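You operate a simulated robot arm through the tools that you are given. There is no shell and no other tool. Be economical: measure what you need, move in short steps, check, and stop when the job is done.

Carry out the task below with a simulated two-armed robot. There is one attempt and no reset: what you move stays moved.

## Task
Fetch the strainer with the smallest size on its label from the top of the check bench and set it on the cardboard sheet. Put the W85 mandrel from the top of the check bench on the counter of the steel rack and the W105 mandrel in the orange tray on the store bench. Put the 72 mm gauge block from the top of the check bench on the low shelf of the check bench and the 56 mm gauge block in the grey tray on the feed table. Take the jar on the top of the check bench and put it away on the top of the packing bench. Take the teal tag from the top of the check bench and put it on the top of the small steel bench. Take the orange bottle gauge and leave it on top of the brown small carton. Take the square bottle on the top of the check bench and put it away on the front lane of the collecting belt. Put the wiping pad on the top of the check bench away on the ledge beside the carton bay. Put the W97 blue work card from the mouth of the collecting belt on the shelf of the belt bench. The order is free. Set down upright: strainer, gauge block, jar, orange bottle gauge, square bottle, blue work card.

The check looks at the end state, three seconds after you hand in, the way a careful person would. Anything else that was tipped, shoved, dropped, spilled or broken makes it a failure. Flat cloth is picked up by pressing the open fingertips on it (5 to 10 N) and closing them slowly along it; thin cloth reads only 2 to 8 mm in the jaws.

## Robot
Two 7-joint arms with fingered hands on one trunk, on a base that drives. Base frame: it is fixed to the floor where the robot stands at the start and does not move with it; the origin is under the middle of the robot, x ahead of it, y to its left, z up; the surface under the hand at the start is at about z = 864. Readings come in mm, rad, newtons and seconds.
The left shoulder is at the start at [60, 176, 846], the right one opposite. Places, roughly: blue work card [1750, -3500, 1000]; cardboard sheet (22x16x1 cm) [900, -100, 900]; counter of the steel rack [1100, 900, 900]; front lane of the collecting belt (48x17 cm) [1420, -3860, 860]; gauge block [250, -1000, 1000]; grey tray on the feed table (20x28 cm) [3680, 460, 860]; jar [250, -1000, 1000]; ledge beside the carton bay (37x25 cm) [1140, -3800, 700]; low shelf of the check bench [400, -500, 200]; mandrel [500, -500, 1000]; orange bottle gauge [500, -1000, 1000]; orange tray on the store bench (24x15 cm) [-1300, 60, 900]; shelf of the belt bench [2300, 1000, 300]; small carton [500, -500, 1000]; square bottle [-250, -1000, 1000]; strainer [500, -250, 1000]; teal tag [0, -1250, 750]; top of the packing bench [0, -4900, 800]; top of the small steel bench [1900, 400, 800]; wiping pad (8x5x4 cm) [1000, 200, 900]. Payload 4 kg a hand.
Tool frame (each hand has its own): the origin (TCP) lies between the finger pads and is the grasp point; the fingertips stand 37 mm ahead of it; z points along the fingers, y is the line along which they close. The gripper opens to 124 mm. The gripper's body begins 43 mm behind the TCP. The gripper is a hand of 3 fingers: y runs from the thumb to the fingers, the wrist lies at [-15, -108, -202] in the tool frame.
Orientation is told as [roll, pitch, yaw] about the base's x, y, z axes, in that order, counted from this pose: with the fingers straight down and the wrist toward the robot, the tool's x, y and z point along [0, 1, 0], [1, 0, 0] and [0, 0, -1] of the base frame.

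## Interface
- The arms move only by the tool servo_tool. It takes "left_deltas", "right_deltas" or both (then of equal length, played together; a hand with none holds still); each is a list of rows, each a list of 2 entries, a list of its own where there are three numbers: the shift along the tool's x, y, z in mm, then the turn, a rotation vector about the tool's x, y, z in rad. In form: [[[x, y, z], [wx, wy, wz]], ...]. A call has 1 to 10 rows; each row shifts and turns the commanded pose from where the row before left it, along the tool's axes as they then stand. A row lasts 0.2 s, in which the tool goes at most 50 mm and 0.15 rad; a call with a longer step from one row to the next is refused whole. A pose out of reach is approached as far as the arm can. The call stops where the force on the tool passes 40 N (or 10 N more than at its start, if that is more) or the arm is blocked; 0.2 s more then pass. In this call time passes only in rows, and 0.2 s behind the last. It gives the time, the measured TCP pose, the force on the tool (base axes), the opening and the grip force at its end, in the units of the frame above (readings bear some noise), with the torque about the TCP (base axes, N m) and any sound that the robot's microphone picked up, and new pictures: "show" is both (left out), scene, wrist or none (wrist: the cameras of the hands that moved).
- Cameras (640 x 400 px; columns grow to the right, rows downward): "scene" is now at [24.5, -60.4, 1486.9]; the picture's right is [-0.73, -0.68, -0.00], its down [-0.51, 0.55, -0.66] and it looks along [0.45, -0.48, -0.75] (base axes); focal length 244 px, centre (320, 200). "left" rides on the left gripper at [-64, -76, -137] in its tool frame; the picture's right is [-0.84, -0.26, 0.48], its down [0.48, -0.76, 0.44] and it looks along [0.25, 0.60, 0.76] (tool axes); focal length 256 px, centre (320, 200). "right" rides on the right gripper at [64, -76, -137] in its tool frame; the picture's right is [-0.84, 0.26, -0.48], its down [-0.48, -0.76, 0.43] and it looks along [-0.26, 0.60, 0.76] (tool axes); focal length 256 px, centre (320, 200). There is no depth. A picture from a camera that has moved, and an enlarged one, comes with that camera's place and axes in the base frame and with its lens.
- move_column(by): slides the trunk up (or, below 0, down) by that many mm; the arms and the scene camera ride with it, the base frame stays. It gives what a move gives, with no picture.
- steer(legs): drives the robot by 1 to 6 legs, each [ahead, left, turn to the left] in mm, mm and rad, along the robot's own axes; the way and the turn of a leg run together, so that a leg with both is an arc; at most 1500 mm and 3.142 rad a leg. The arms and the cameras ride along, it lands a little off, and it stops where it bumps. It gives what a move gives, and a new picture of the scene camera.
- move_fingers(index, middle, thumb_bend, thumb_turn, hand): sets how far each is bent, from 0 (flat) to 1 (curled in); at 0.3 the hand is open as for a grip, at 0.7 the pads meet at the TCP. One left out holds its place. A second passes; each finger stops where it meets its share of the squeeze, and holds until it gets a number again. It is the only way to open and close the hand. It gives what a move gives, with no picture; readings hold the bend of each and the force on the fingers (four entries, about 0 where the hand has none), thumb and palm. thumb_turn goes from beside the hand (0) to across from the fingers (1), as for a grip.
- pan_tilt(pan, tilt): turns the head with the scene camera to pan (to the left, within 1.501 rad either way) and tilt (down, from -0.506 to 1.204), counted from straight ahead of the robot. It gives what a move gives, and a new picture of the scene camera.
- zoom(camera, box): a new picture of the part [left, top, right, bottom] of that camera's present view, enlarged. No time passes.
- job_done(): hands the job in; it is judged then, once.

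Work in short steps. Places have to be worked out from the pictures, the camera data and where the tool is seen: move nearer, look again, correct. Check each grasp and each placing, and mend what went wrong. You have 546 turns and 360 pictures in all, those below and enlarged ones among them. Open the grippers and draw the arms clear of the work before you hand the job in, unless the task says otherwise; then end with one line.

The tools are called as name(argument=value, ...) on one line, values as JSON. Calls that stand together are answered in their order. servo_tool: Moves the arms, as the interface text tells. Its arguments: {"type":"object","properties":{"left_deltas":{"type":"array","items":{"type":"array"}},"right_deltas":{"type":"array","items":{"type":"array"}},"show":{"type":"string","enum":["both","scene","wrist","none"]}},"required":[]} The other tools are called the same way: move_column (by) slides the trunk up or down; move_fingers (index, middle, thumb_bend, thumb_turn, hand) moves the fingers one by one; steer (legs) drives the base; pan_tilt (pan, tilt) turns the head that bears the scene camera; zoom (camera, box) takes an enlarged picture of a part of a camera's view; job_done () hands the job in.

At the start:

```text
time_s: 0.0
left_tool_pos: [354.1, -70.4, 1219.0]
left_tcp_rot: [0.002, 0.002, -0.001]
left_contact_force: [0.2, 0.3, -0.4]
left_moment: [-0.02, -0.03, 0.0]
left_finger_gap: 123.6
left_grip_force: 0.1
left_shape: jaw
left_bend: [0.3, 0.3, 0.3, 0.98]
left_finger forces: [0.1, 0.0, 0.0, 0.0, 0.0, 0.1]
right_tool_pos: [292.9, -432.0, 1173.3]
right_tcp_rot: [0.001, 0.0, 0.0]
right_contact_force: [1.0, 0.2, -0.3]
right_moment: [-0.02, -0.01, -0.01]
right_finger_gap: 123.7
right_grip_force: 0.0
right_shape: jaw
right_bend: [0.3, 0.3, 0.3, 0.98]
right_finger forces: [0.0, 0.0, 0.0, 0.0, 0.1, 0.1]
trunk travel left (down, up): [-450.0, 140.0]
robot x, y, heading: [-1.7, 0.4, 0.001]
head pan, tilt: [-0.822, 0.85]
```

scene: 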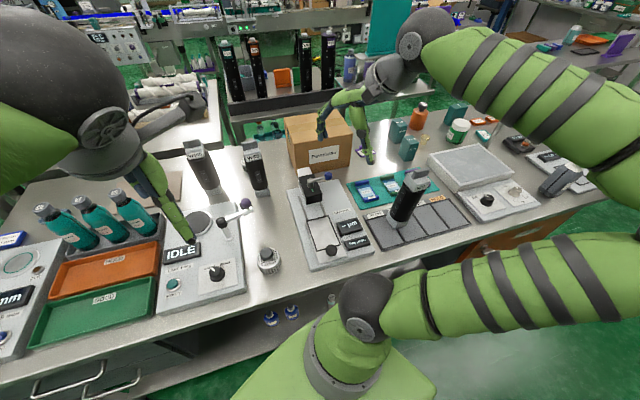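
right: 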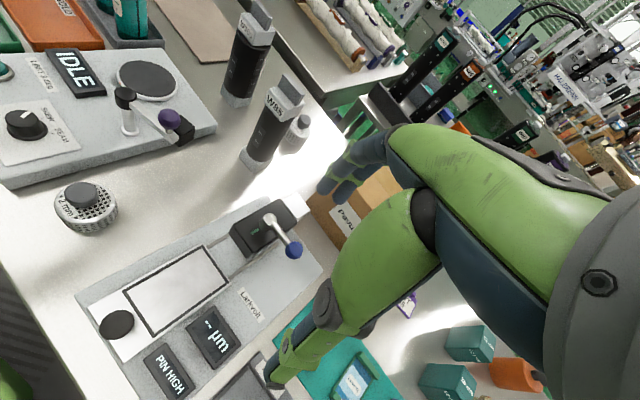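
left: 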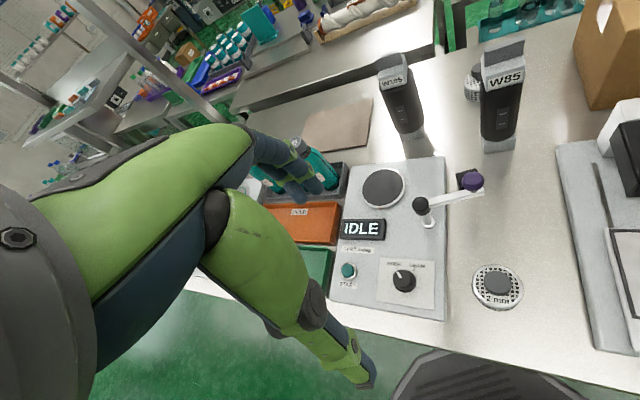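

The first picture shows the check bench ahead and to the right. I enlarge its parts to read the labels.

zoom(camera="scene", box=[160, 100, 400, 300])

zoom(camera="scene", box=[340, 70, 580, 250])

pan_tilt(pan=0.0, tilt=0.6)

pan_tilt(pan=-1.4, tilt=0.6)

pan_tilt(pan=1.3, tilt=0.5)

```text
2.00 times, centred on (280, 200) of scene
camera zoom: at [24.5, -60.4, 1486.9], right [-0.73, -0.68, 0.0], down [-0.51, 0.55, -0.66], along [0.45, -0.48, -0.75], focal length 489 px, centre (400, 200)
```

zoom: 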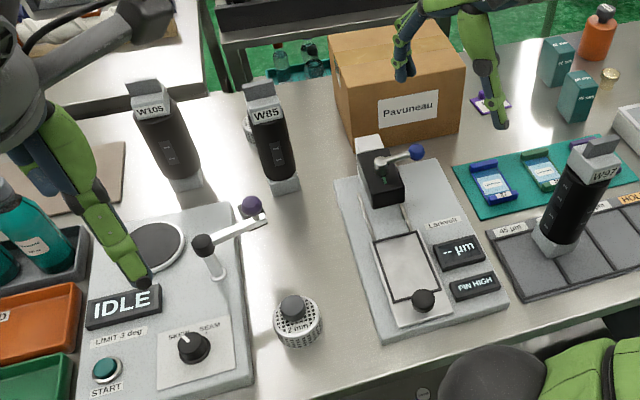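

```text
2.22 times, centred on (460, 160) of scene
camera zoom: at [24.5, -60.4, 1486.9], right [-0.73, -0.68, 0.0], down [-0.51, 0.55, -0.66], along [0.45, -0.48, -0.75], focal length 543 px, centre (9, 289)
```

zoom: 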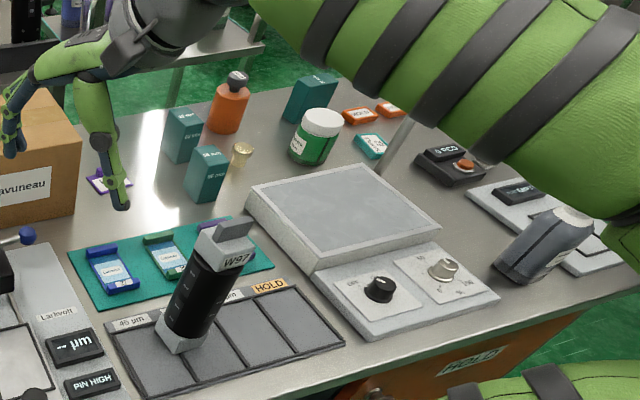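

```text
time_s: 1.1
left_tool_pos: [354.0, -71.2, 1218.7]
left_tcp_rot: [0.003, 0.002, 0.001]
left_contact_force: [0.2, 0.9, 0.4]
left_moment: [0.02, -0.02, 0.0]
left_finger_gap: 123.7
left_grip_force: 0.0
left_shape: jaw
left_bend: [0.3, 0.3, 0.3, 0.98]
left_finger forces: [0.0, 0.1, 0.1, 0.1, 0.0, 0.0]
right_tool_pos: [292.2, -432.3, 1172.4]
right_tcp_rot: [0.001, 0.001, 0.0]
right_contact_force: [-0.1, 0.4, -0.9]
right_moment: [-0.01, 0.02, 0.02]
right_finger_gap: 123.5
right_grip_force: 0.2
right_shape: jaw
right_bend: [0.3, 0.3, 0.3, 0.98]
right_finger forces: [0.0, 0.0, 0.0, 0.0, 0.0, 0.0]
trunk travel left (down, up): [-450.0, 140.0]
robot x, y, heading: [-0.4, 4.4, -0.002]
head pan, tilt: [0.0, 0.6]
camera scene: at [60.2, -4.0, 1508.2], right [0.0, -1.0, 0.0], down [-0.57, 0.0, -0.82], along [0.82, 0.0, -0.57], focal length 244 px, centre (320, 200)
```

scene: 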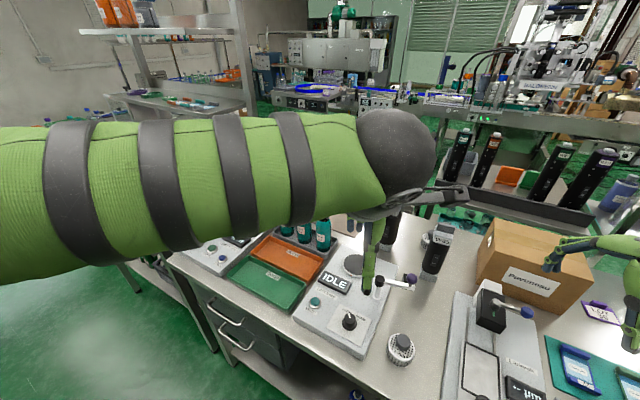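

```text
time_s: 2.7
left_tool_pos: [355.3, -71.4, 1218.5]
left_tcp_rot: [0.003, 0.001, -0.001]
left_contact_force: [-0.3, -0.1, 1.1]
left_moment: [-0.01, 0.02, -0.01]
left_finger_gap: 123.5
left_grip_force: 0.1
left_shape: jaw
left_bend: [0.3, 0.3, 0.3, 0.98]
left_finger forces: [0.0, 0.1, 0.1, 0.1, 0.0, 0.1]
right_tool_pos: [292.3, -432.6, 1173.6]
right_tcp_rot: [0.001, 0.001, -0.001]
right_contact_force: [-0.3, -0.2, 0.4]
right_moment: [0.02, 0.03, -0.02]
right_finger_gap: 123.9
right_grip_force: 0.0
right_shape: jaw
right_bend: [0.3, 0.3, 0.3, 0.98]
right_finger forces: [0.0, 0.1, 0.1, 0.0, 0.0, 0.0]
trunk travel left (down, up): [-450.0, 140.0]
robot x, y, heading: [-0.7, 1.2, 0.002]
head pan, tilt: [-1.4, 0.6]
camera scene: at [-13.0, -91.1, 1508.1], right [-0.99, -0.17, 0.0], down [-0.1, 0.56, -0.82], along [0.14, -0.81, -0.57], focal length 244 px, centre (320, 200)
```

scene: 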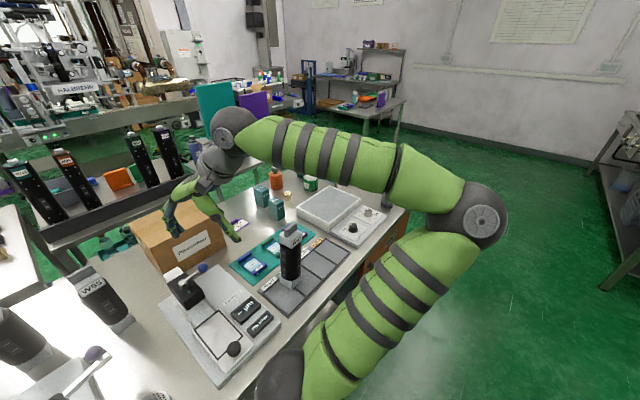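

```text
time_s: 5.1
left_tool_pos: [354.4, -71.2, 1217.5]
left_tcp_rot: [0.004, 0.002, 0.0]
left_contact_force: [0.1, -0.5, 0.3]
left_moment: [0.0, 0.01, 0.01]
left_finger_gap: 123.7
left_grip_force: 0.0
left_shape: jaw
left_bend: [0.3, 0.3, 0.3, 0.98]
left_finger forces: [0.0, 0.0, 0.0, 0.0, 0.0, 0.0]
right_tool_pos: [293.6, -432.8, 1172.6]
right_tcp_rot: [0.001, 0.002, 0.001]
right_contact_force: [-0.7, 0.4, 0.0]
right_moment: [-0.01, -0.03, -0.01]
right_finger_gap: 123.5
right_grip_force: 0.0
right_shape: jaw
right_bend: [0.3, 0.3, 0.3, 0.98]
right_finger forces: [0.1, 0.0, 0.0, 0.0, 0.0, 0.0]
trunk travel left (down, up): [-450.0, 140.0]
robot x, y, heading: [-0.3, -2.8, -0.001]
head pan, tilt: [1.3, 0.499]
camera scene: at [-3.3, 83.0, 1517.7], right [0.96, -0.27, 0.0], down [-0.13, -0.46, -0.88], along [0.23, 0.85, -0.48], focal length 244 px, centre (320, 200)
```

scene: 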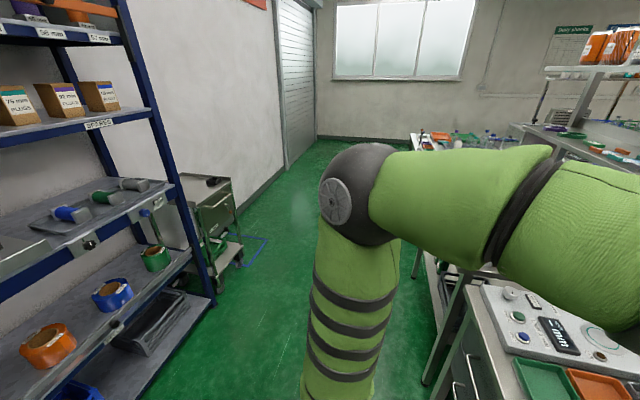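

I enlarge the strainers seen by the left wrist camera, and look ahead again with a shallower tilt to see the far ends of the bench.

zoom(camera="left", box=[420, 20, 580, 320])

zoom(camera="left", box=[440, 40, 520, 120])

zoom(camera="right", box=[180, 60, 340, 180])

pan_tilt(pan=-1.0, tilt=0.2)

```text
1.33 times, centred on (500, 170) of left
camera zoom: at [279.2, -135.8, 1354.7], right [-0.26, -0.84, -0.48], down [-0.76, 0.48, -0.43], along [0.6, 0.26, -0.76], focal length 341 px, centre (80, 240)
```

zoom: 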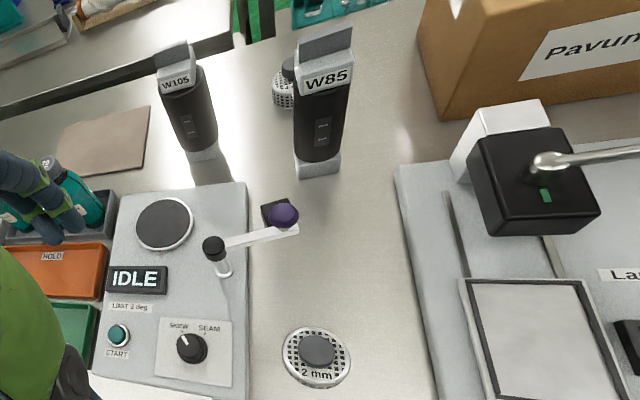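

```text
5.00 times, centred on (480, 80) of left
camera zoom: at [279.2, -135.8, 1354.7], right [-0.26, -0.84, -0.48], down [-0.76, 0.48, -0.43], along [0.6, 0.26, -0.76], focal length 1280 px, centre (-480, 800)
```

zoom: 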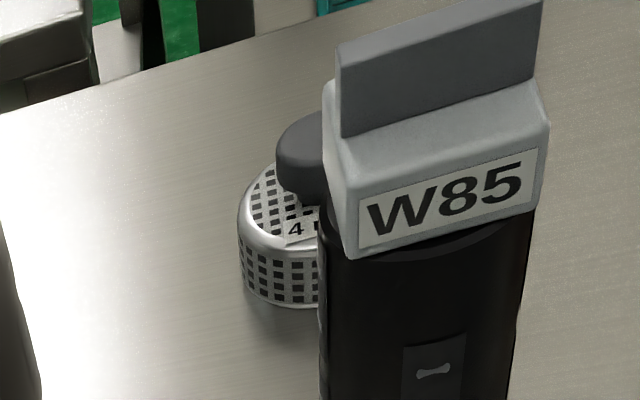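

```text
3.33 times, centred on (260, 120) of right
camera zoom: at [217.7, -369.8, 1308.8], right [0.26, -0.84, 0.48], down [-0.76, -0.48, -0.43], along [0.6, -0.25, -0.76], focal length 853 px, centre (520, 467)
```

zoom: 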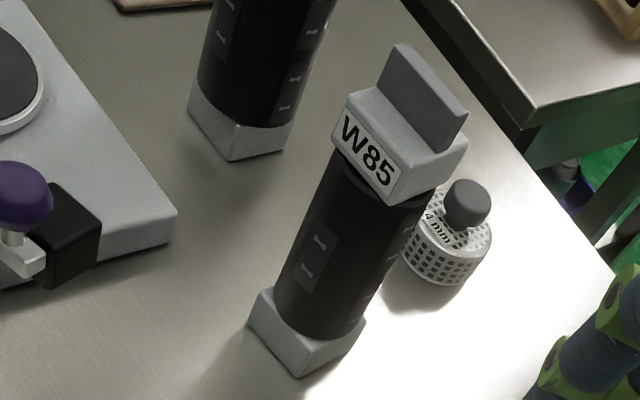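

```text
time_s: 7.2
left_tool_pos: [355.8, -71.1, 1218.6]
left_tcp_rot: [0.003, 0.001, -0.001]
left_contact_force: [0.2, -0.6, 0.1]
left_moment: [0.02, 0.0, 0.01]
left_finger_gap: 123.6
left_grip_force: 0.2
left_shape: jaw
left_bend: [0.3, 0.3, 0.3, 0.98]
left_finger forces: [0.1, 0.0, 0.0, 0.0, 0.0, 0.0]
right_tool_pos: [294.1, -432.8, 1171.9]
right_tcp_rot: [0.005, 0.001, -0.001]
right_contact_force: [0.1, -0.2, -0.6]
right_moment: [0.01, 0.05, 0.0]
right_finger_gap: 123.7
right_grip_force: 0.2
right_shape: jaw
right_bend: [0.3, 0.3, 0.3, 0.98]
right_finger forces: [0.0, 0.0, 0.0, 0.1, 0.0, 0.0]
trunk travel left (down, up): [-450.0, 140.0]
robot x, y, heading: [-1.2, -1.2, -0.002]
head pan, tilt: [-1.0, 0.201]
camera scene: at [23.2, -83.6, 1545.0], right [-0.84, -0.54, 0.0], down [-0.11, 0.17, -0.98], along [0.53, -0.82, -0.2], focal length 244 px, centre (320, 200)
```

scene: 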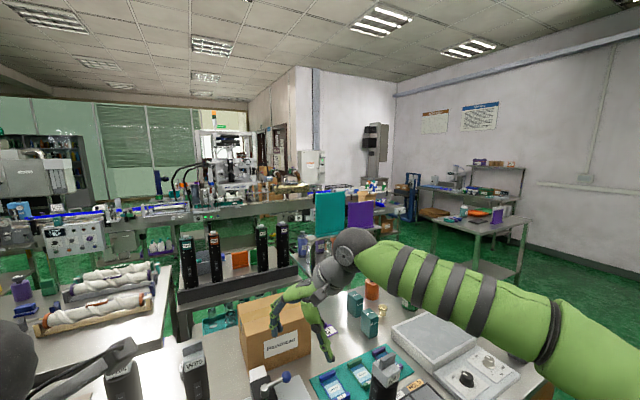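

The visible strainers read 2 mm and 4 mm. I move the tall mandrels first because they stand in the way. I judge W85 to be near (566,-345) and W105 near (696,-229). I drive 280 mm to the right and look down at them.

steer(legs=[[0, -280, 0]])

pan_tilt(pan=0.0, tilt=0.9)

```text
time_s: 8.7
left_tool_pos: [316.4, -180.3, 1218.3]
left_tcp_rot: [0.005, 0.008, 0.022]
left_contact_force: [0.1, 0.4, -0.6]
left_moment: [-0.03, -0.01, -0.01]
left_finger_gap: 123.7
left_grip_force: 0.1
left_shape: jaw
left_bend: [0.3, 0.3, 0.3, 0.98]
left_finger forces: [0.0, 0.0, 0.0, 0.0, 0.0, 0.1]
right_tool_pos: [262.1, -542.8, 1171.5]
right_tcp_rot: [0.005, 0.009, 0.021]
right_contact_force: [-0.8, 0.8, -0.1]
right_moment: [-0.04, 0.01, 0.03]
right_finger_gap: 123.8
right_grip_force: 0.0
right_shape: jaw
right_bend: [0.3, 0.3, 0.3, 0.98]
right_finger forces: [0.0, 0.1, 0.1, 0.0, 0.0, 0.0]
trunk travel left (down, up): [-450.0, 140.0]
robot x, y, heading: [-46.2, -111.9, 0.024]
head pan, tilt: [-1.0, 0.201]
stopped in leg 1: the robot was blocked; the commanded pose is now the measured one
camera scene: at [-14.1, -200.3, 1546.3], right [-0.83, -0.56, 0.0], down [-0.12, 0.17, -0.98], along [0.55, -0.81, -0.21], focal length 244 px, centre (320, 200)
```

scene: 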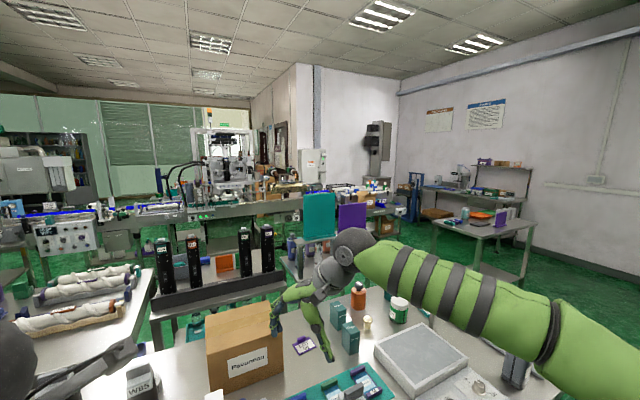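

```text
time_s: 10.0
left_tool_pos: [315.2, -178.8, 1218.0]
left_tcp_rot: [0.002, 0.009, 0.021]
left_contact_force: [0.5, -1.0, -0.6]
left_moment: [-0.01, -0.03, 0.03]
left_finger_gap: 123.8
left_grip_force: 0.0
left_shape: jaw
left_bend: [0.3, 0.3, 0.3, 0.98]
left_finger forces: [0.0, 0.0, 0.0, 0.0, 0.0, 0.0]
right_tool_pos: [261.6, -542.2, 1172.2]
right_tcp_rot: [0.003, 0.007, 0.023]
right_contact_force: [-0.1, -0.1, -0.9]
right_moment: [0.0, 0.01, 0.02]
right_finger_gap: 123.7
right_grip_force: 0.1
right_shape: jaw
right_bend: [0.3, 0.3, 0.3, 0.98]
right_finger forces: [0.0, 0.0, 0.0, 0.1, 0.0, 0.1]
trunk travel left (down, up): [-450.0, 140.0]
robot x, y, heading: [-47.6, -117.2, 0.02]
head pan, tilt: [0.0, 0.901]
camera scene: at [9.2, -119.6, 1484.5], right [0.02, -1.0, 0.0], down [-0.79, -0.01, -0.61], along [0.61, 0.02, -0.79], focal length 244 px, centre (320, 200)
```

scene: 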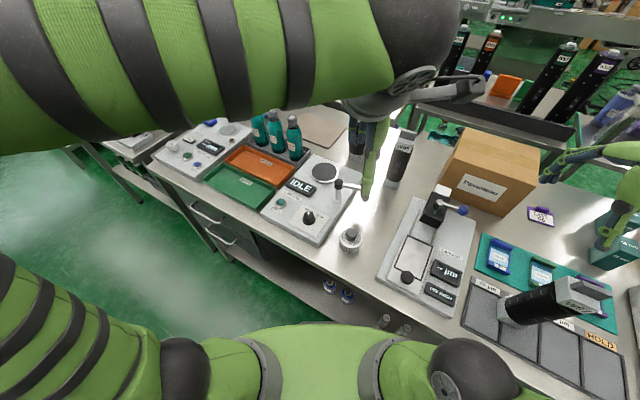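

The bench is turned: its front edge runs from about (131,-435) to (518,461), so its normal heads about -0.41 rad, and I touched it. I back off, turn square to the bench and look again.

steer(legs=[[-70, 30, 0], [0, 0, -0.43]])

zoom(camera="right", box=[0, 0, 640, 400])

```text
time_s: 11.2
left_tool_pos: [270.9, -154.9, 1219.5]
left_tcp_rot: [0.006, 0.01, 0.191]
left_contact_force: [-1.0, 0.1, 0.3]
left_moment: [0.01, -0.03, 0.02]
left_finger_gap: 123.7
left_grip_force: 0.0
left_shape: jaw
left_bend: [0.3, 0.3, 0.3, 0.98]
left_finger forces: [0.0, 0.0, 0.0, 0.0, 0.0, 0.0]
right_tool_pos: [279.3, -520.6, 1170.8]
right_tcp_rot: [0.007, 0.008, 0.196]
right_contact_force: [-0.3, -0.3, -0.3]
right_moment: [0.01, -0.01, 0.0]
right_finger_gap: 124.1
right_grip_force: 0.0
right_shape: jaw
right_bend: [0.3, 0.3, 0.3, 0.98]
right_finger forces: [0.0, 0.0, 0.0, 0.0, 0.0, 0.1]
trunk travel left (down, up): [-450.0, 140.0]
robot x, y, heading: [-100.4, -147.2, 0.193]
head pan, tilt: [0.0, 0.901]
stopped in leg 2: the robot was blocked; the commanded pose is now the measured one
camera scene: at [-38.5, -149.3, 1486.0], right [0.19, -0.98, -0.01], down [-0.78, -0.15, -0.61], along [0.6, 0.12, -0.79], focal length 244 px, centre (320, 200)
```

scene: 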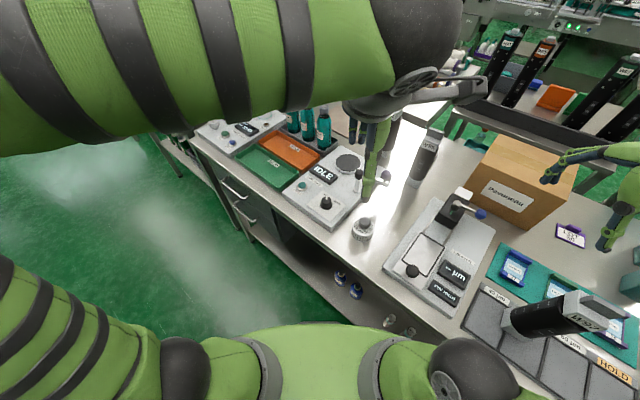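

```text
1.00 times, centred on (320, 200) of right (not enlarged: the box is as wide or as high as the picture)
camera zoom: at [194.7, -474.3, 1308.0], right [0.42, -0.77, 0.47], down [-0.66, -0.62, -0.43], along [0.63, -0.13, -0.77], focal length 256 px, centre (320, 200)
```

zoom: 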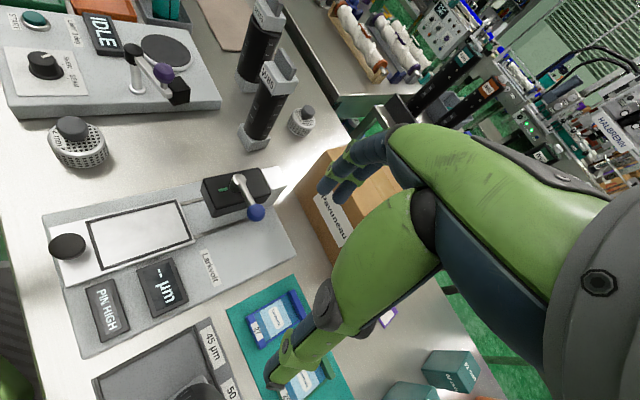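

The turn was blocked and the robot ended up rotated the wrong way. W97 also looks oddly inclined, so I enlarge that area before I move again.

zoom(camera="scene", box=[380, 200, 640, 400])

pan_tilt(pan=-1.0, tilt=1.1)

pan_tilt(pan=1.0, tilt=1.1)

```text
2.00 times, centred on (510, 300) of scene
camera zoom: at [-38.5, -149.3, 1486.0], right [0.19, -0.98, -0.01], down [-0.78, -0.15, -0.61], along [0.6, 0.12, -0.79], focal length 489 px, centre (-60, 0)
```

zoom: 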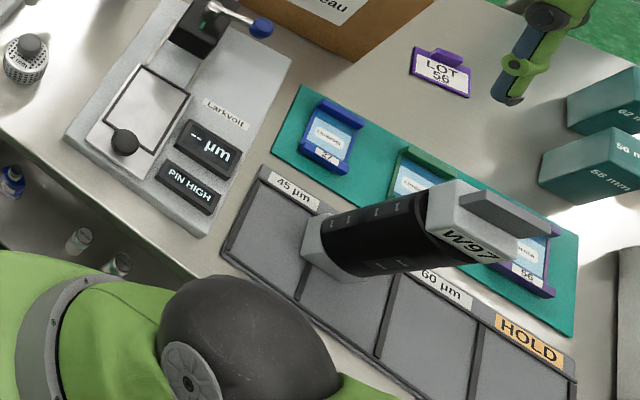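

```text
time_s: 12.5
left_tool_pos: [271.5, -155.0, 1217.8]
left_tcp_rot: [0.004, 0.011, 0.19]
left_contact_force: [0.2, -0.4, -0.8]
left_moment: [-0.03, -0.01, 0.03]
left_finger_gap: 123.9
left_grip_force: 0.1
left_shape: jaw
left_bend: [0.3, 0.3, 0.3, 0.98]
left_finger forces: [0.0, 0.0, 0.0, 0.0, 0.0, 0.0]
right_tool_pos: [280.6, -520.9, 1171.7]
right_tcp_rot: [0.005, 0.01, 0.193]
right_contact_force: [0.5, -0.5, 1.1]
right_moment: [0.04, -0.04, 0.02]
right_finger_gap: 123.7
right_grip_force: 0.0
right_shape: jaw
right_bend: [0.3, 0.3, 0.3, 0.98]
right_finger forces: [0.1, 0.1, 0.1, 0.0, 0.1, 0.0]
trunk travel left (down, up): [-450.0, 140.0]
robot x, y, heading: [-101.7, -147.4, 0.188]
head pan, tilt: [-1.0, 1.1]
camera scene: at [-67.5, -207.1, 1471.9], right [-0.72, -0.69, 0.01], down [-0.62, 0.65, -0.44], along [0.3, -0.33, -0.9], focal length 244 px, centre (320, 200)
```

scene: 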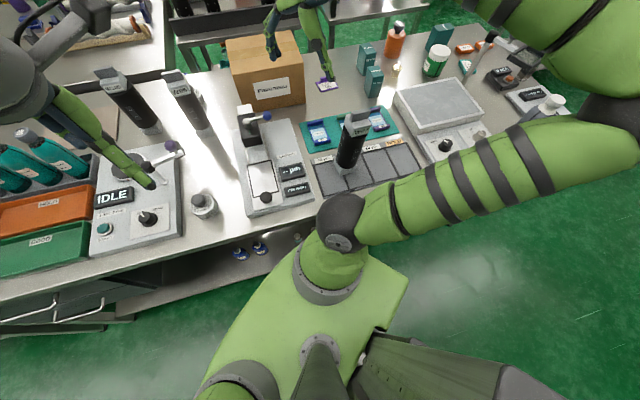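

```text
time_s: 14.4
left_tool_pos: [271.5, -154.4, 1218.5]
left_tcp_rot: [0.004, 0.011, 0.19]
left_contact_force: [-0.4, -0.8, 0.4]
left_moment: [-0.02, 0.02, -0.05]
left_finger_gap: 124.0
left_grip_force: 0.0
left_shape: jaw
left_bend: [0.3, 0.3, 0.3, 0.98]
left_finger forces: [0.0, 0.1, 0.0, 0.0, 0.0, 0.0]
right_tool_pos: [281.0, -521.3, 1172.0]
right_tcp_rot: [0.005, 0.01, 0.191]
right_contact_force: [-0.1, -0.3, 0.9]
right_moment: [0.0, 0.02, 0.0]
right_finger_gap: 124.1
right_grip_force: 0.0
right_shape: jaw
right_bend: [0.3, 0.3, 0.3, 0.98]
right_finger forces: [0.0, 0.1, 0.0, 0.0, 0.1, 0.0]
trunk travel left (down, up): [-450.0, 140.0]
robot x, y, heading: [-103.4, -150.3, 0.19]
head pan, tilt: [1.0, 1.1]
camera scene: at [-87.8, -103.1, 1472.6], right [0.93, -0.37, -0.01], down [-0.34, -0.83, -0.45], along [0.16, 0.42, -0.89], focal length 244 px, centre (320, 200)
```

scene: 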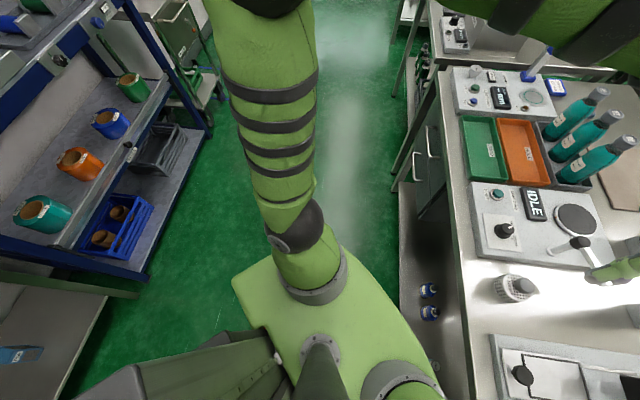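

W97 is upright. The aisle between the benches seems narrow, so I look to both sides and rearward to map the free floor.

pan_tilt(pan=1.5, tilt=0.8)

pan_tilt(pan=-1.5, tilt=0.8)

```text
time_s: 15.4
left_tool_pos: [271.4, -155.1, 1218.5]
left_tcp_rot: [0.005, 0.011, 0.192]
left_contact_force: [0.1, 0.3, -0.3]
left_moment: [0.02, 0.01, 0.0]
left_finger_gap: 123.8
left_grip_force: 0.1
left_shape: jaw
left_bend: [0.3, 0.3, 0.3, 0.98]
left_finger forces: [0.1, 0.1, 0.0, 0.0, 0.1, 0.0]
right_tool_pos: [281.2, -519.7, 1171.1]
right_tcp_rot: [0.008, 0.01, 0.193]
right_contact_force: [-0.1, -0.6, -0.1]
right_moment: [0.0, -0.01, 0.01]
right_finger_gap: 124.1
right_grip_force: 0.0
right_shape: jaw
right_bend: [0.3, 0.3, 0.3, 0.98]
right_finger forces: [0.0, 0.1, 0.0, 0.0, 0.0, 0.0]
trunk travel left (down, up): [-450.0, 140.0]
robot x, y, heading: [-102.5, -148.5, 0.188]
head pan, tilt: [1.499, 0.799]
camera scene: at [-120.6, -81.8, 1494.8], right [0.99, 0.12, -0.01], down [0.08, -0.71, -0.7], along [-0.09, 0.69, -0.71], focal length 244 px, centre (320, 200)
```

scene: 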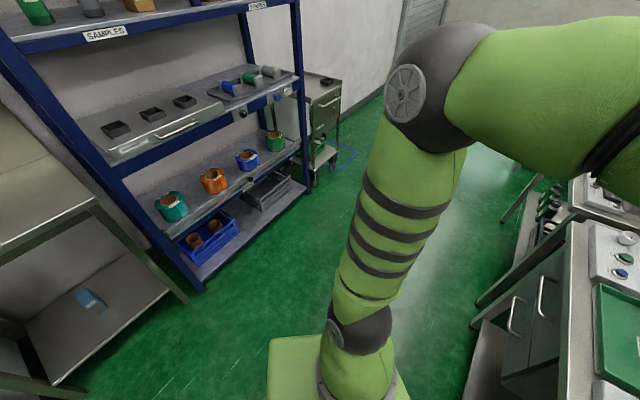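

```text
time_s: 18.0
left_tool_pos: [271.7, -156.1, 1218.3]
left_tcp_rot: [0.005, 0.01, 0.192]
left_contact_force: [0.7, 0.8, 0.4]
left_moment: [-0.02, -0.03, -0.03]
left_finger_gap: 123.9
left_grip_force: 0.1
left_shape: jaw
left_bend: [0.3, 0.3, 0.3, 0.98]
left_finger forces: [0.0, 0.0, 0.0, 0.0, 0.0, 0.0]
right_tool_pos: [279.4, -521.8, 1171.3]
right_tcp_rot: [0.007, 0.011, 0.193]
right_contact_force: [0.3, 0.7, -0.6]
right_moment: [0.04, 0.05, 0.03]
right_finger_gap: 123.9
right_grip_force: 0.0
right_shape: jaw
right_bend: [0.3, 0.3, 0.3, 0.98]
right_finger forces: [0.1, 0.0, 0.0, 0.0, 0.1, 0.0]
trunk travel left (down, up): [-450.0, 140.0]
robot x, y, heading: [-102.8, -145.0, 0.192]
head pan, tilt: [-1.499, 0.799]
camera scene: at [-90.1, -240.1, 1493.9], right [-0.97, -0.26, 0.01], down [-0.2, 0.69, -0.69], along [0.17, -0.67, -0.72], focal length 244 px, centre (320, 200)
```

scene: 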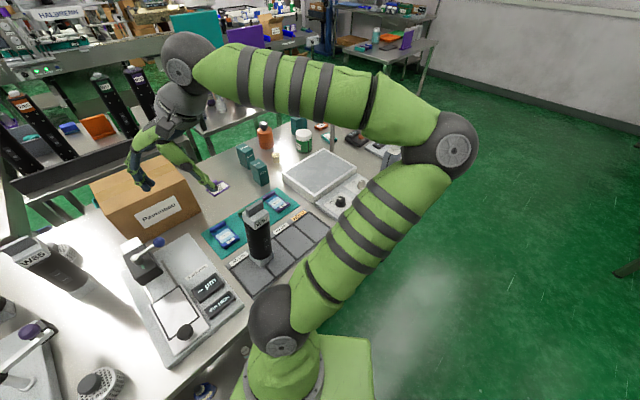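

There is free floor behind me and to my right. I back away square from the bench before I turn.

steer(legs=[[-165, 113, 0]])

```text
time_s: 19.2
left_tool_pos: [218.4, -133.3, 1221.0]
left_tcp_rot: [0.013, 0.008, 0.396]
left_contact_force: [-0.7, 0.9, 0.0]
left_moment: [-0.04, -0.01, -0.01]
left_finger_gap: 123.8
left_grip_force: 0.0
left_shape: jaw
left_bend: [0.3, 0.3, 0.3, 0.98]
left_finger forces: [0.0, 0.0, 0.0, 0.0, 0.0, 0.0]
right_tool_pos: [300.9, -487.1, 1170.2]
right_tcp_rot: [0.013, 0.009, 0.4]
right_contact_force: [0.2, 0.3, 0.4]
right_moment: [-0.03, 0.04, -0.02]
right_finger_gap: 124.0
right_grip_force: 0.1
right_shape: jaw
right_bend: [0.3, 0.3, 0.3, 0.98]
right_finger forces: [0.0, 0.0, 0.0, 0.0, 0.0, 0.1]
trunk travel left (down, up): [-450.0, 140.0]
robot x, y, heading: [-147.0, -194.1, 0.4]
head pan, tilt: [-1.499, 0.799]
stopped in leg 1: the robot was blocked; the commanded pose is now the measured one
camera scene: at [-116.4, -291.6, 1495.6], right [-0.89, -0.45, 0.01], down [-0.34, 0.65, -0.68], along [0.3, -0.61, -0.73], focal length 244 px, centre (320, 200)
```

scene: 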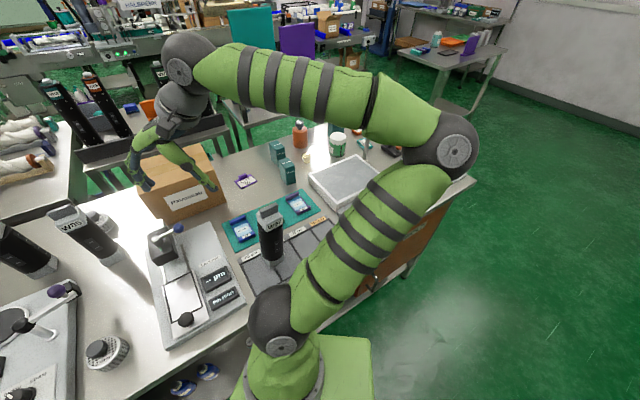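

Backing up turned the robot left again, so something low is catching the base. I look steeply down on both sides to find it.

pan_tilt(pan=1.5, tilt=1.2)

pan_tilt(pan=-1.5, tilt=1.2)

pan_tilt(pan=0, tilt=1.2)

```text
time_s: 21.8
left_tool_pos: [218.1, -133.1, 1220.6]
left_tcp_rot: [0.016, 0.011, 0.397]
left_contact_force: [-0.6, 0.0, -0.2]
left_moment: [-0.03, 0.01, -0.06]
left_finger_gap: 124.0
left_grip_force: 0.0
left_shape: jaw
left_bend: [0.3, 0.3, 0.3, 0.98]
left_finger forces: [0.0, 0.0, 0.1, 0.0, 0.1, 0.0]
right_tool_pos: [302.2, -487.6, 1169.3]
right_tcp_rot: [0.016, 0.011, 0.401]
right_contact_force: [0.8, 0.3, -0.2]
right_moment: [0.0, 0.0, 0.01]
right_finger_gap: 124.2
right_grip_force: 0.1
right_shape: jaw
right_bend: [0.3, 0.3, 0.3, 0.98]
right_finger forces: [0.0, 0.0, 0.1, 0.0, 0.1, 0.0]
trunk travel left (down, up): [-450.0, 140.0]
robot x, y, heading: [-148.0, -190.0, 0.4]
head pan, tilt: [1.499, 1.201]
camera scene: at [-170.1, -166.9, 1470.9], right [0.95, 0.32, -0.02], down [0.29, -0.88, -0.38], along [-0.13, 0.35, -0.93], focal length 244 px, centre (320, 200)
```

scene: 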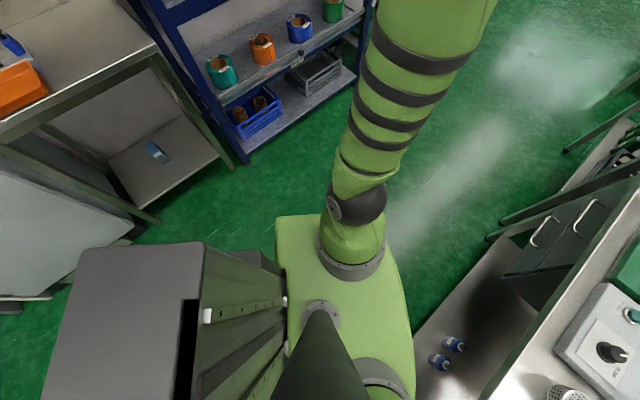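

```text
time_s: 24.4
left_tool_pos: [217.8, -132.8, 1220.1]
left_tcp_rot: [0.015, 0.01, 0.395]
left_contact_force: [0.8, 0.7, -0.2]
left_moment: [0.0, -0.02, 0.0]
left_finger_gap: 123.6
left_grip_force: 0.1
left_shape: jaw
left_bend: [0.3, 0.3, 0.3, 0.98]
left_finger forces: [0.1, 0.0, 0.0, 0.0, 0.1, 0.1]
right_tool_pos: [300.9, -487.7, 1170.2]
right_tcp_rot: [0.018, 0.01, 0.402]
right_contact_force: [1.1, -1.0, 0.2]
right_moment: [0.01, 0.03, 0.03]
right_finger_gap: 124.0
right_grip_force: 0.0
right_shape: jaw
right_bend: [0.3, 0.3, 0.3, 0.98]
right_finger forces: [0.1, 0.1, 0.1, 0.0, 0.1, 0.1]
trunk travel left (down, up): [-450.0, 140.0]
robot x, y, heading: [-150.1, -191.7, 0.4]
head pan, tilt: [-1.499, 1.201]
camera scene: at [-127.4, -269.5, 1468.9], right [-0.89, -0.45, 0.01], down [-0.43, 0.83, -0.35], along [0.15, -0.31, -0.94], focal length 244 px, centre (320, 200)
```

scene: 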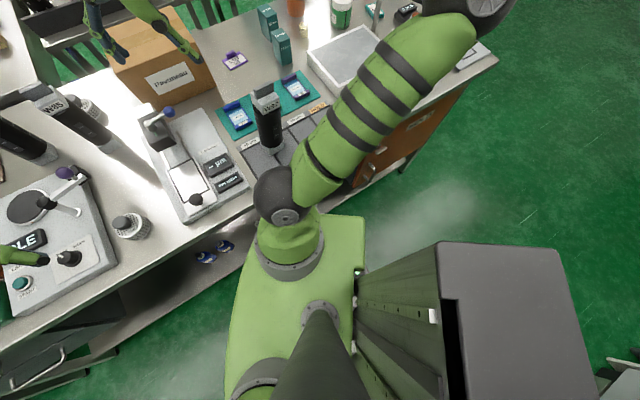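

```text
time_s: 26.0
left_tool_pos: [218.3, -133.8, 1221.1]
left_tcp_rot: [0.018, 0.009, 0.397]
left_contact_force: [0.9, 0.0, -0.9]
left_moment: [0.0, 0.0, -0.01]
left_finger_gap: 123.8
left_grip_force: 0.0
left_shape: jaw
left_bend: [0.3, 0.3, 0.3, 0.98]
left_finger forces: [0.0, 0.1, 0.1, 0.0, 0.0, 0.1]
right_tool_pos: [301.0, -487.9, 1170.3]
right_tcp_rot: [0.018, 0.012, 0.4]
right_contact_force: [0.4, 0.2, 0.1]
right_moment: [-0.01, -0.01, 0.02]
right_finger_gap: 123.7
right_grip_force: 0.1
right_shape: jaw
right_bend: [0.3, 0.3, 0.3, 0.98]
right_finger forces: [0.1, 0.0, 0.1, 0.1, 0.1, 0.1]
trunk travel left (down, up): [-450.0, 140.0]
robot x, y, heading: [-147.8, -192.7, 0.396]
head pan, tilt: [0.0, 1.201]
camera scene: at [-101.4, -198.0, 1469.1], right [0.39, -0.92, -0.02], down [-0.87, -0.36, -0.35], along [0.32, 0.15, -0.94], focal length 244 px, centre (320, 200)
```

scene: 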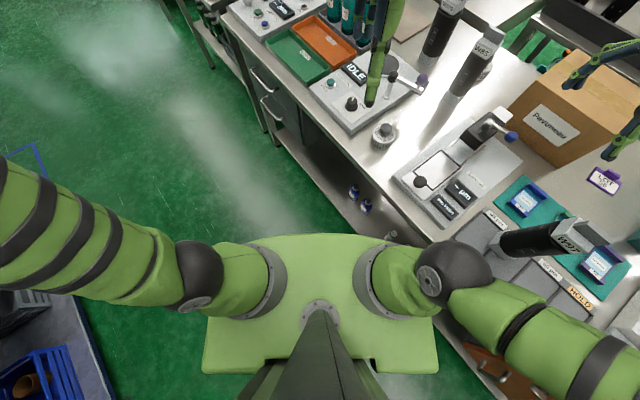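

The robot has a long rear, about 600 mm behind its axis, and it is close to something behind and to the right. I move along the bench to the left and then look back at it.

steer(legs=[[180, 170, 0]])

pan_tilt(pan=-1.5, tilt=0.9)

pan_tilt(pan=1.5, tilt=0.9)

```text
time_s: 27.4
left_tool_pos: [250.7, -121.6, 1223.5]
left_tcp_rot: [0.003, -0.001, 0.264]
left_contact_force: [0.3, 1.2, -0.8]
left_moment: [0.01, 0.0, -0.01]
left_finger_gap: 123.7
left_grip_force: 0.1
left_shape: jaw
left_bend: [0.3, 0.3, 0.3, 0.98]
left_finger forces: [0.0, 0.1, 0.0, 0.0, 0.0, 0.1]
right_tool_pos: [286.6, -485.4, 1174.3]
right_tcp_rot: [0.005, 0.001, 0.263]
right_contact_force: [0.7, 0.1, -0.1]
right_moment: [-0.04, 0.01, -0.01]
right_finger_gap: 124.1
right_grip_force: 0.1
right_shape: jaw
right_bend: [0.3, 0.3, 0.3, 0.98]
right_finger forces: [0.0, 0.1, 0.0, 0.1, 0.0, 0.0]
trunk travel left (down, up): [-450.0, 140.0]
robot x, y, heading: [-108.0, -137.4, 0.265]
head pan, tilt: [0.0, 1.201]
stopped in leg 1: the robot was blocked; the commanded pose is now the measured one
camera scene: at [-74.7, -152.4, 1466.6], right [0.26, -0.97, -0.01], down [-0.9, -0.24, -0.36], along [0.34, 0.11, -0.93], focal length 244 px, centre (320, 200)
```

scene: 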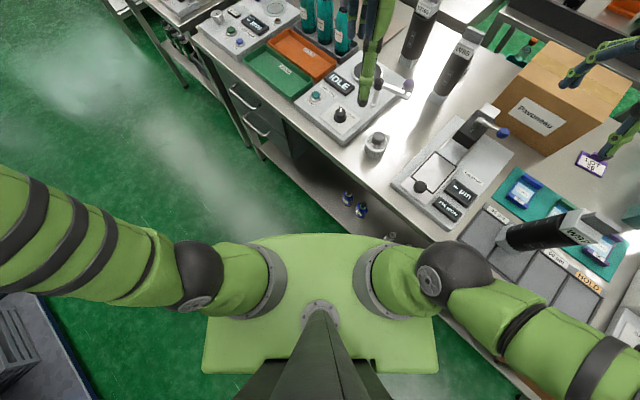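

```text
time_s: 29.0
left_tool_pos: [249.8, -121.6, 1224.6]
left_tcp_rot: [0.006, -0.005, 0.266]
left_contact_force: [0.5, 0.4, 0.2]
left_moment: [-0.03, 0.02, -0.01]
left_finger_gap: 123.8
left_grip_force: 0.1
left_shape: jaw
left_bend: [0.3, 0.3, 0.3, 0.98]
left_finger forces: [0.0, 0.1, 0.1, 0.0, 0.0, 0.0]
right_tool_pos: [285.0, -485.7, 1174.4]
right_tcp_rot: [0.005, -0.002, 0.267]
right_contact_force: [0.4, 0.6, 1.5]
right_moment: [0.04, 0.01, -0.02]
right_finger_gap: 124.1
right_grip_force: 0.0
right_shape: jaw
right_bend: [0.3, 0.3, 0.3, 0.98]
right_finger forces: [0.0, 0.0, 0.0, 0.1, 0.0, 0.1]
trunk travel left (down, up): [-450.0, 140.0]
robot x, y, heading: [-105.9, -140.9, 0.264]
head pan, tilt: [-1.499, 0.901]
camera scene: at [-105.7, -240.3, 1485.1], right [-0.94, -0.33, 0.0], down [-0.26, 0.75, -0.61], along [0.2, -0.58, -0.79], focal length 244 px, centre (320, 200)
```

scene: 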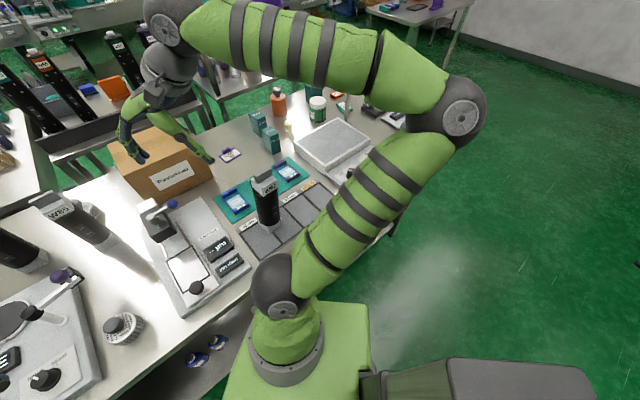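

```text
time_s: 31.6
left_tool_pos: [248.8, -120.0, 1223.9]
left_tcp_rot: [0.006, -0.002, 0.265]
left_contact_force: [-0.5, 1.2, -0.5]
left_moment: [0.01, 0.01, -0.04]
left_finger_gap: 123.9
left_grip_force: 0.0
left_shape: jaw
left_bend: [0.3, 0.3, 0.3, 0.98]
left_finger forces: [0.0, 0.0, 0.0, 0.1, 0.0, 0.0]
right_tool_pos: [285.3, -485.2, 1175.0]
right_tcp_rot: [0.008, -0.002, 0.266]
right_contact_force: [0.5, -0.2, -0.4]
right_moment: [-0.01, 0.01, -0.02]
right_finger_gap: 123.8
right_grip_force: 0.0
right_shape: jaw
right_bend: [0.3, 0.3, 0.3, 0.98]
right_finger forces: [0.1, 0.1, 0.0, 0.0, 0.1, 0.1]
trunk travel left (down, up): [-450.0, 140.0]
robot x, y, heading: [-105.8, -141.7, 0.262]
head pan, tilt: [1.499, 0.901]
camera scene: at [-144.8, -94.8, 1487.3], right [0.98, 0.19, 0.0], down [0.15, -0.76, -0.63], along [-0.12, 0.62, -0.77], focal length 244 px, centre (320, 200)
```

scene: 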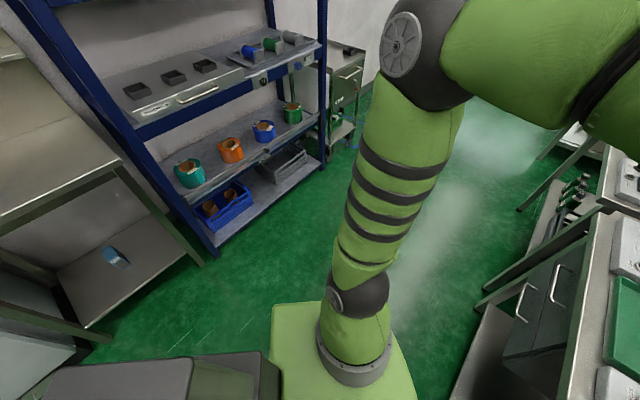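

The motions fit a pivot near (85,-389), where the right upper arm meets the bench edge: the shoulder is about as high as the bench top. I raise the trunk to free it.

move_column(by=130)

pan_tilt(pan=-0.8, tilt=1.2)

```text
time_s: 33.4
left_tool_pos: [251.1, -119.7, 1222.9]
left_tcp_rot: [0.0, -0.001, 0.265]
left_contact_force: [0.7, 0.4, 0.4]
left_moment: [-0.03, 0.01, 0.04]
left_finger_gap: 123.8
left_grip_force: 0.0
left_shape: jaw
left_bend: [0.3, 0.3, 0.3, 0.98]
left_finger forces: [0.0, 0.0, 0.1, 0.0, 0.0, 0.0]
right_tool_pos: [284.6, -483.0, 1175.3]
right_tcp_rot: [0.002, -0.003, 0.264]
right_contact_force: [-0.2, -0.4, 0.4]
right_moment: [0.01, 0.03, 0.02]
right_finger_gap: 124.0
right_grip_force: 0.0
right_shape: jaw
right_bend: [0.3, 0.3, 0.3, 0.98]
right_finger forces: [0.1, 0.1, 0.1, 0.0, 0.0, 0.1]
trunk travel left (down, up): [-374.0, 216.0]
robot x, y, heading: [-106.3, -142.2, 0.257]
head pan, tilt: [1.499, 0.901]
stopped: the arm was blocked; the commanded pose is now the measured one
```

```text
time_s: 35.5
left_tool_pos: [250.2, -118.2, 1223.5]
left_tcp_rot: [0.002, -0.002, 0.265]
left_contact_force: [-0.2, 0.3, 0.9]
left_moment: [0.01, -0.01, 0.04]
left_finger_gap: 123.9
left_grip_force: 0.1
left_shape: jaw
left_bend: [0.3, 0.3, 0.3, 0.98]
left_finger forces: [0.0, 0.1, 0.0, 0.0, 0.0, 0.1]
right_tool_pos: [285.5, -482.7, 1175.3]
right_tcp_rot: [0.003, -0.001, 0.269]
right_contact_force: [0.2, 0.2, -0.4]
right_moment: [0.0, -0.03, 0.0]
right_finger_gap: 123.9
right_grip_force: 0.0
right_shape: jaw
right_bend: [0.3, 0.3, 0.3, 0.98]
right_finger forces: [0.0, 0.1, 0.1, 0.1, 0.0, 0.1]
trunk travel left (down, up): [-374.0, 216.0]
robot x, y, heading: [-103.6, -140.9, 0.263]
head pan, tilt: [-0.799, 1.201]
camera scene: at [-82.4, -192.5, 1465.2], right [-0.51, -0.86, -0.01], down [-0.8, 0.48, -0.35], along [0.31, -0.17, -0.94], focal length 244 px, centre (320, 200)
```

scene: 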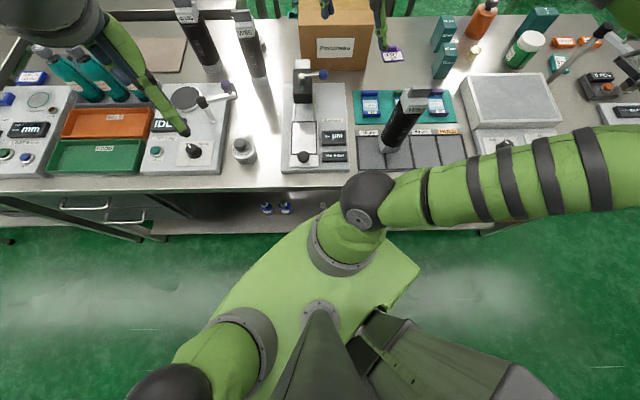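

Raising was blocked, and the travel reading changed while the heights did not. I try a small upward step to understand it.

move_column(by=15)

zoom(camera="scene", box=[280, 120, 480, 300])

```text
time_s: 36.1
left_tool_pos: [250.3, -118.7, 1223.6]
left_tcp_rot: [0.004, -0.002, 0.266]
left_contact_force: [-0.3, -0.5, -0.4]
left_moment: [-0.02, -0.01, -0.01]
left_finger_gap: 123.9
left_grip_force: 0.0
left_shape: jaw
left_bend: [0.3, 0.3, 0.3, 0.98]
left_finger forces: [0.0, 0.0, 0.1, 0.1, 0.0, 0.0]
right_tool_pos: [286.3, -483.0, 1174.7]
right_tcp_rot: [0.005, -0.001, 0.267]
right_contact_force: [0.0, -0.3, -0.7]
right_moment: [0.01, 0.03, 0.0]
right_finger_gap: 123.9
right_grip_force: 0.1
right_shape: jaw
right_bend: [0.3, 0.3, 0.3, 0.98]
right_finger forces: [0.1, 0.0, 0.1, 0.0, 0.0, 0.0]
trunk travel left (down, up): [-389.0, 201.0]
robot x, y, heading: [-106.3, -140.2, 0.267]
head pan, tilt: [-0.799, 1.201]
```

```text
2.22 times, centred on (380, 210) of scene
camera zoom: at [-81.2, -193.4, 1465.9], right [-0.51, -0.86, -0.01], down [-0.8, 0.48, -0.35], along [0.31, -0.17, -0.94], focal length 543 px, centre (187, 178)
```

zoom: 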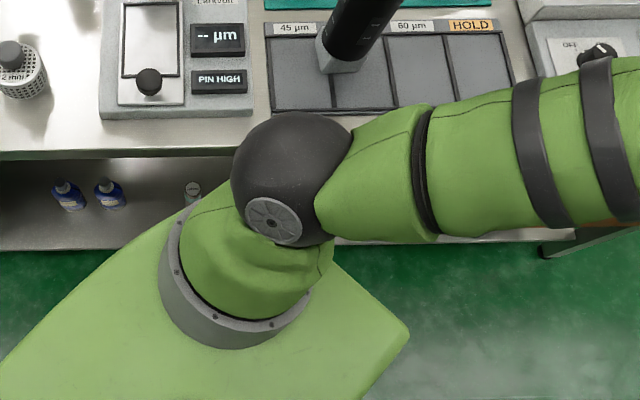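

The commanded height rose but nothing moved. I step up further and watch the heights.

move_column(by=60)

move_column(by=40)

```text
time_s: 37.3
left_tool_pos: [250.9, -116.0, 1222.3]
left_tcp_rot: [-0.002, -0.001, 0.262]
left_contact_force: [0.5, 0.3, 0.5]
left_moment: [0.01, 0.0, 0.02]
left_finger_gap: 123.7
left_grip_force: 0.0
left_shape: jaw
left_bend: [0.3, 0.3, 0.3, 0.98]
left_finger forces: [0.0, 0.0, 0.0, 0.0, 0.0, 0.1]
right_tool_pos: [287.4, -480.5, 1176.2]
right_tcp_rot: [0.0, 0.0, 0.263]
right_contact_force: [0.4, 0.5, -1.0]
right_moment: [0.0, 0.0, 0.02]
right_finger_gap: 123.8
right_grip_force: 0.0
right_shape: jaw
right_bend: [0.3, 0.3, 0.3, 0.98]
right_finger forces: [0.1, 0.0, 0.0, 0.1, 0.1, 0.0]
trunk travel left (down, up): [-374.0, 216.0]
robot x, y, heading: [-106.5, -143.5, 0.264]
head pan, tilt: [-0.799, 1.201]
stopped: the arm was blocked; the commanded pose is now the measured one
```

```text
time_s: 38.4
left_tool_pos: [251.7, -115.6, 1223.1]
left_tcp_rot: [-0.001, 0.001, 0.263]
left_contact_force: [0.0, 0.8, -0.4]
left_moment: [-0.04, -0.01, -0.02]
left_finger_gap: 123.6
left_grip_force: 0.1
left_shape: jaw
left_bend: [0.3, 0.3, 0.3, 0.98]
left_finger forces: [0.0, 0.0, 0.1, 0.1, 0.0, 0.0]
right_tool_pos: [287.1, -481.8, 1175.9]
right_tcp_rot: [0.001, -0.002, 0.264]
right_contact_force: [-0.4, 0.4, 0.0]
right_moment: [-0.01, -0.02, -0.04]
right_finger_gap: 123.7
right_grip_force: 0.1
right_shape: jaw
right_bend: [0.3, 0.3, 0.3, 0.98]
right_finger forces: [0.0, 0.0, 0.0, 0.0, 0.0, 0.0]
trunk travel left (down, up): [-374.0, 216.0]
robot x, y, heading: [-109.6, -140.6, 0.261]
head pan, tilt: [-0.799, 1.201]
stopped: the arm was blocked; the commanded pose is now the measured one
```

The lift has been pressing up while caught, and that pinned the robot. The command now equals the measurement, so I try to drive straight away from the bench.

steer(legs=[[-78, 62, 0]])

```text
time_s: 39.5
left_tool_pos: [151.8, -66.8, 1225.6]
left_tcp_rot: [-0.012, -0.004, 0.266]
left_contact_force: [-0.4, -0.4, 0.4]
left_moment: [-0.01, -0.01, 0.02]
left_finger_gap: 123.9
left_grip_force: 0.2
left_shape: jaw
left_bend: [0.3, 0.3, 0.3, 0.98]
left_finger forces: [0.0, 0.0, 0.1, 0.0, 0.0, 0.0]
right_tool_pos: [188.5, -432.4, 1181.5]
right_tcp_rot: [-0.009, -0.002, 0.265]
right_contact_force: [0.7, 0.5, 0.0]
right_moment: [-0.03, -0.06, 0.01]
right_finger_gap: 123.9
right_grip_force: 0.0
right_shape: jaw
right_bend: [0.3, 0.3, 0.3, 0.98]
right_finger forces: [0.0, 0.1, 0.0, 0.1, 0.0, 0.0]
trunk travel left (down, up): [-374.0, 216.0]
robot x, y, heading: [-199.8, -98.7, 0.26]
head pan, tilt: [-0.799, 1.201]
camera scene: at [-181.3, -138.7, 1466.5], right [-0.51, -0.86, 0.0], down [-0.8, 0.47, -0.36], along [0.31, -0.18, -0.93], focal length 244 px, centre (320, 200)
```

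scene: 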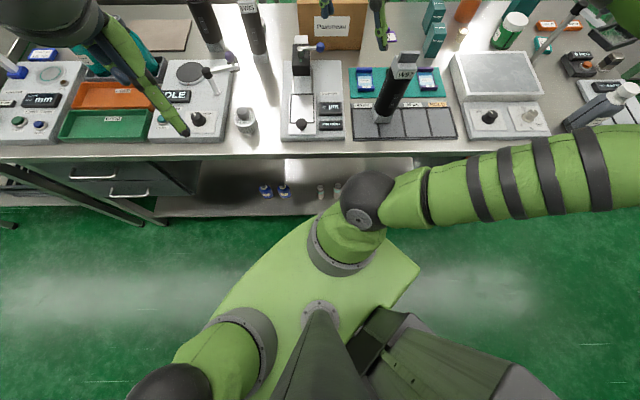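

That freed it. I raise the column while clear of the bench.

move_column(by=100)

```text
time_s: 40.8
left_tool_pos: [153.4, -68.5, 1324.8]
left_tcp_rot: [-0.011, -0.003, 0.266]
left_contact_force: [0.3, 0.0, -0.1]
left_moment: [0.03, -0.02, 0.01]
left_finger_gap: 123.9
left_grip_force: 0.0
left_shape: jaw
left_bend: [0.3, 0.3, 0.3, 0.98]
left_finger forces: [0.0, 0.0, 0.0, 0.0, 0.0, 0.0]
right_tool_pos: [189.7, -432.8, 1281.6]
right_tcp_rot: [-0.009, -0.004, 0.267]
right_contact_force: [0.1, 0.3, -0.6]
right_moment: [0.02, 0.0, 0.0]
right_finger_gap: 124.3
right_grip_force: 0.0
right_shape: jaw
right_bend: [0.3, 0.3, 0.3, 0.98]
right_finger forces: [0.1, 0.0, 0.0, 0.1, 0.1, 0.0]
trunk travel left (down, up): [-474.0, 116.0]
robot x, y, heading: [-197.0, -103.5, 0.264]
head pan, tilt: [-0.799, 1.201]
```

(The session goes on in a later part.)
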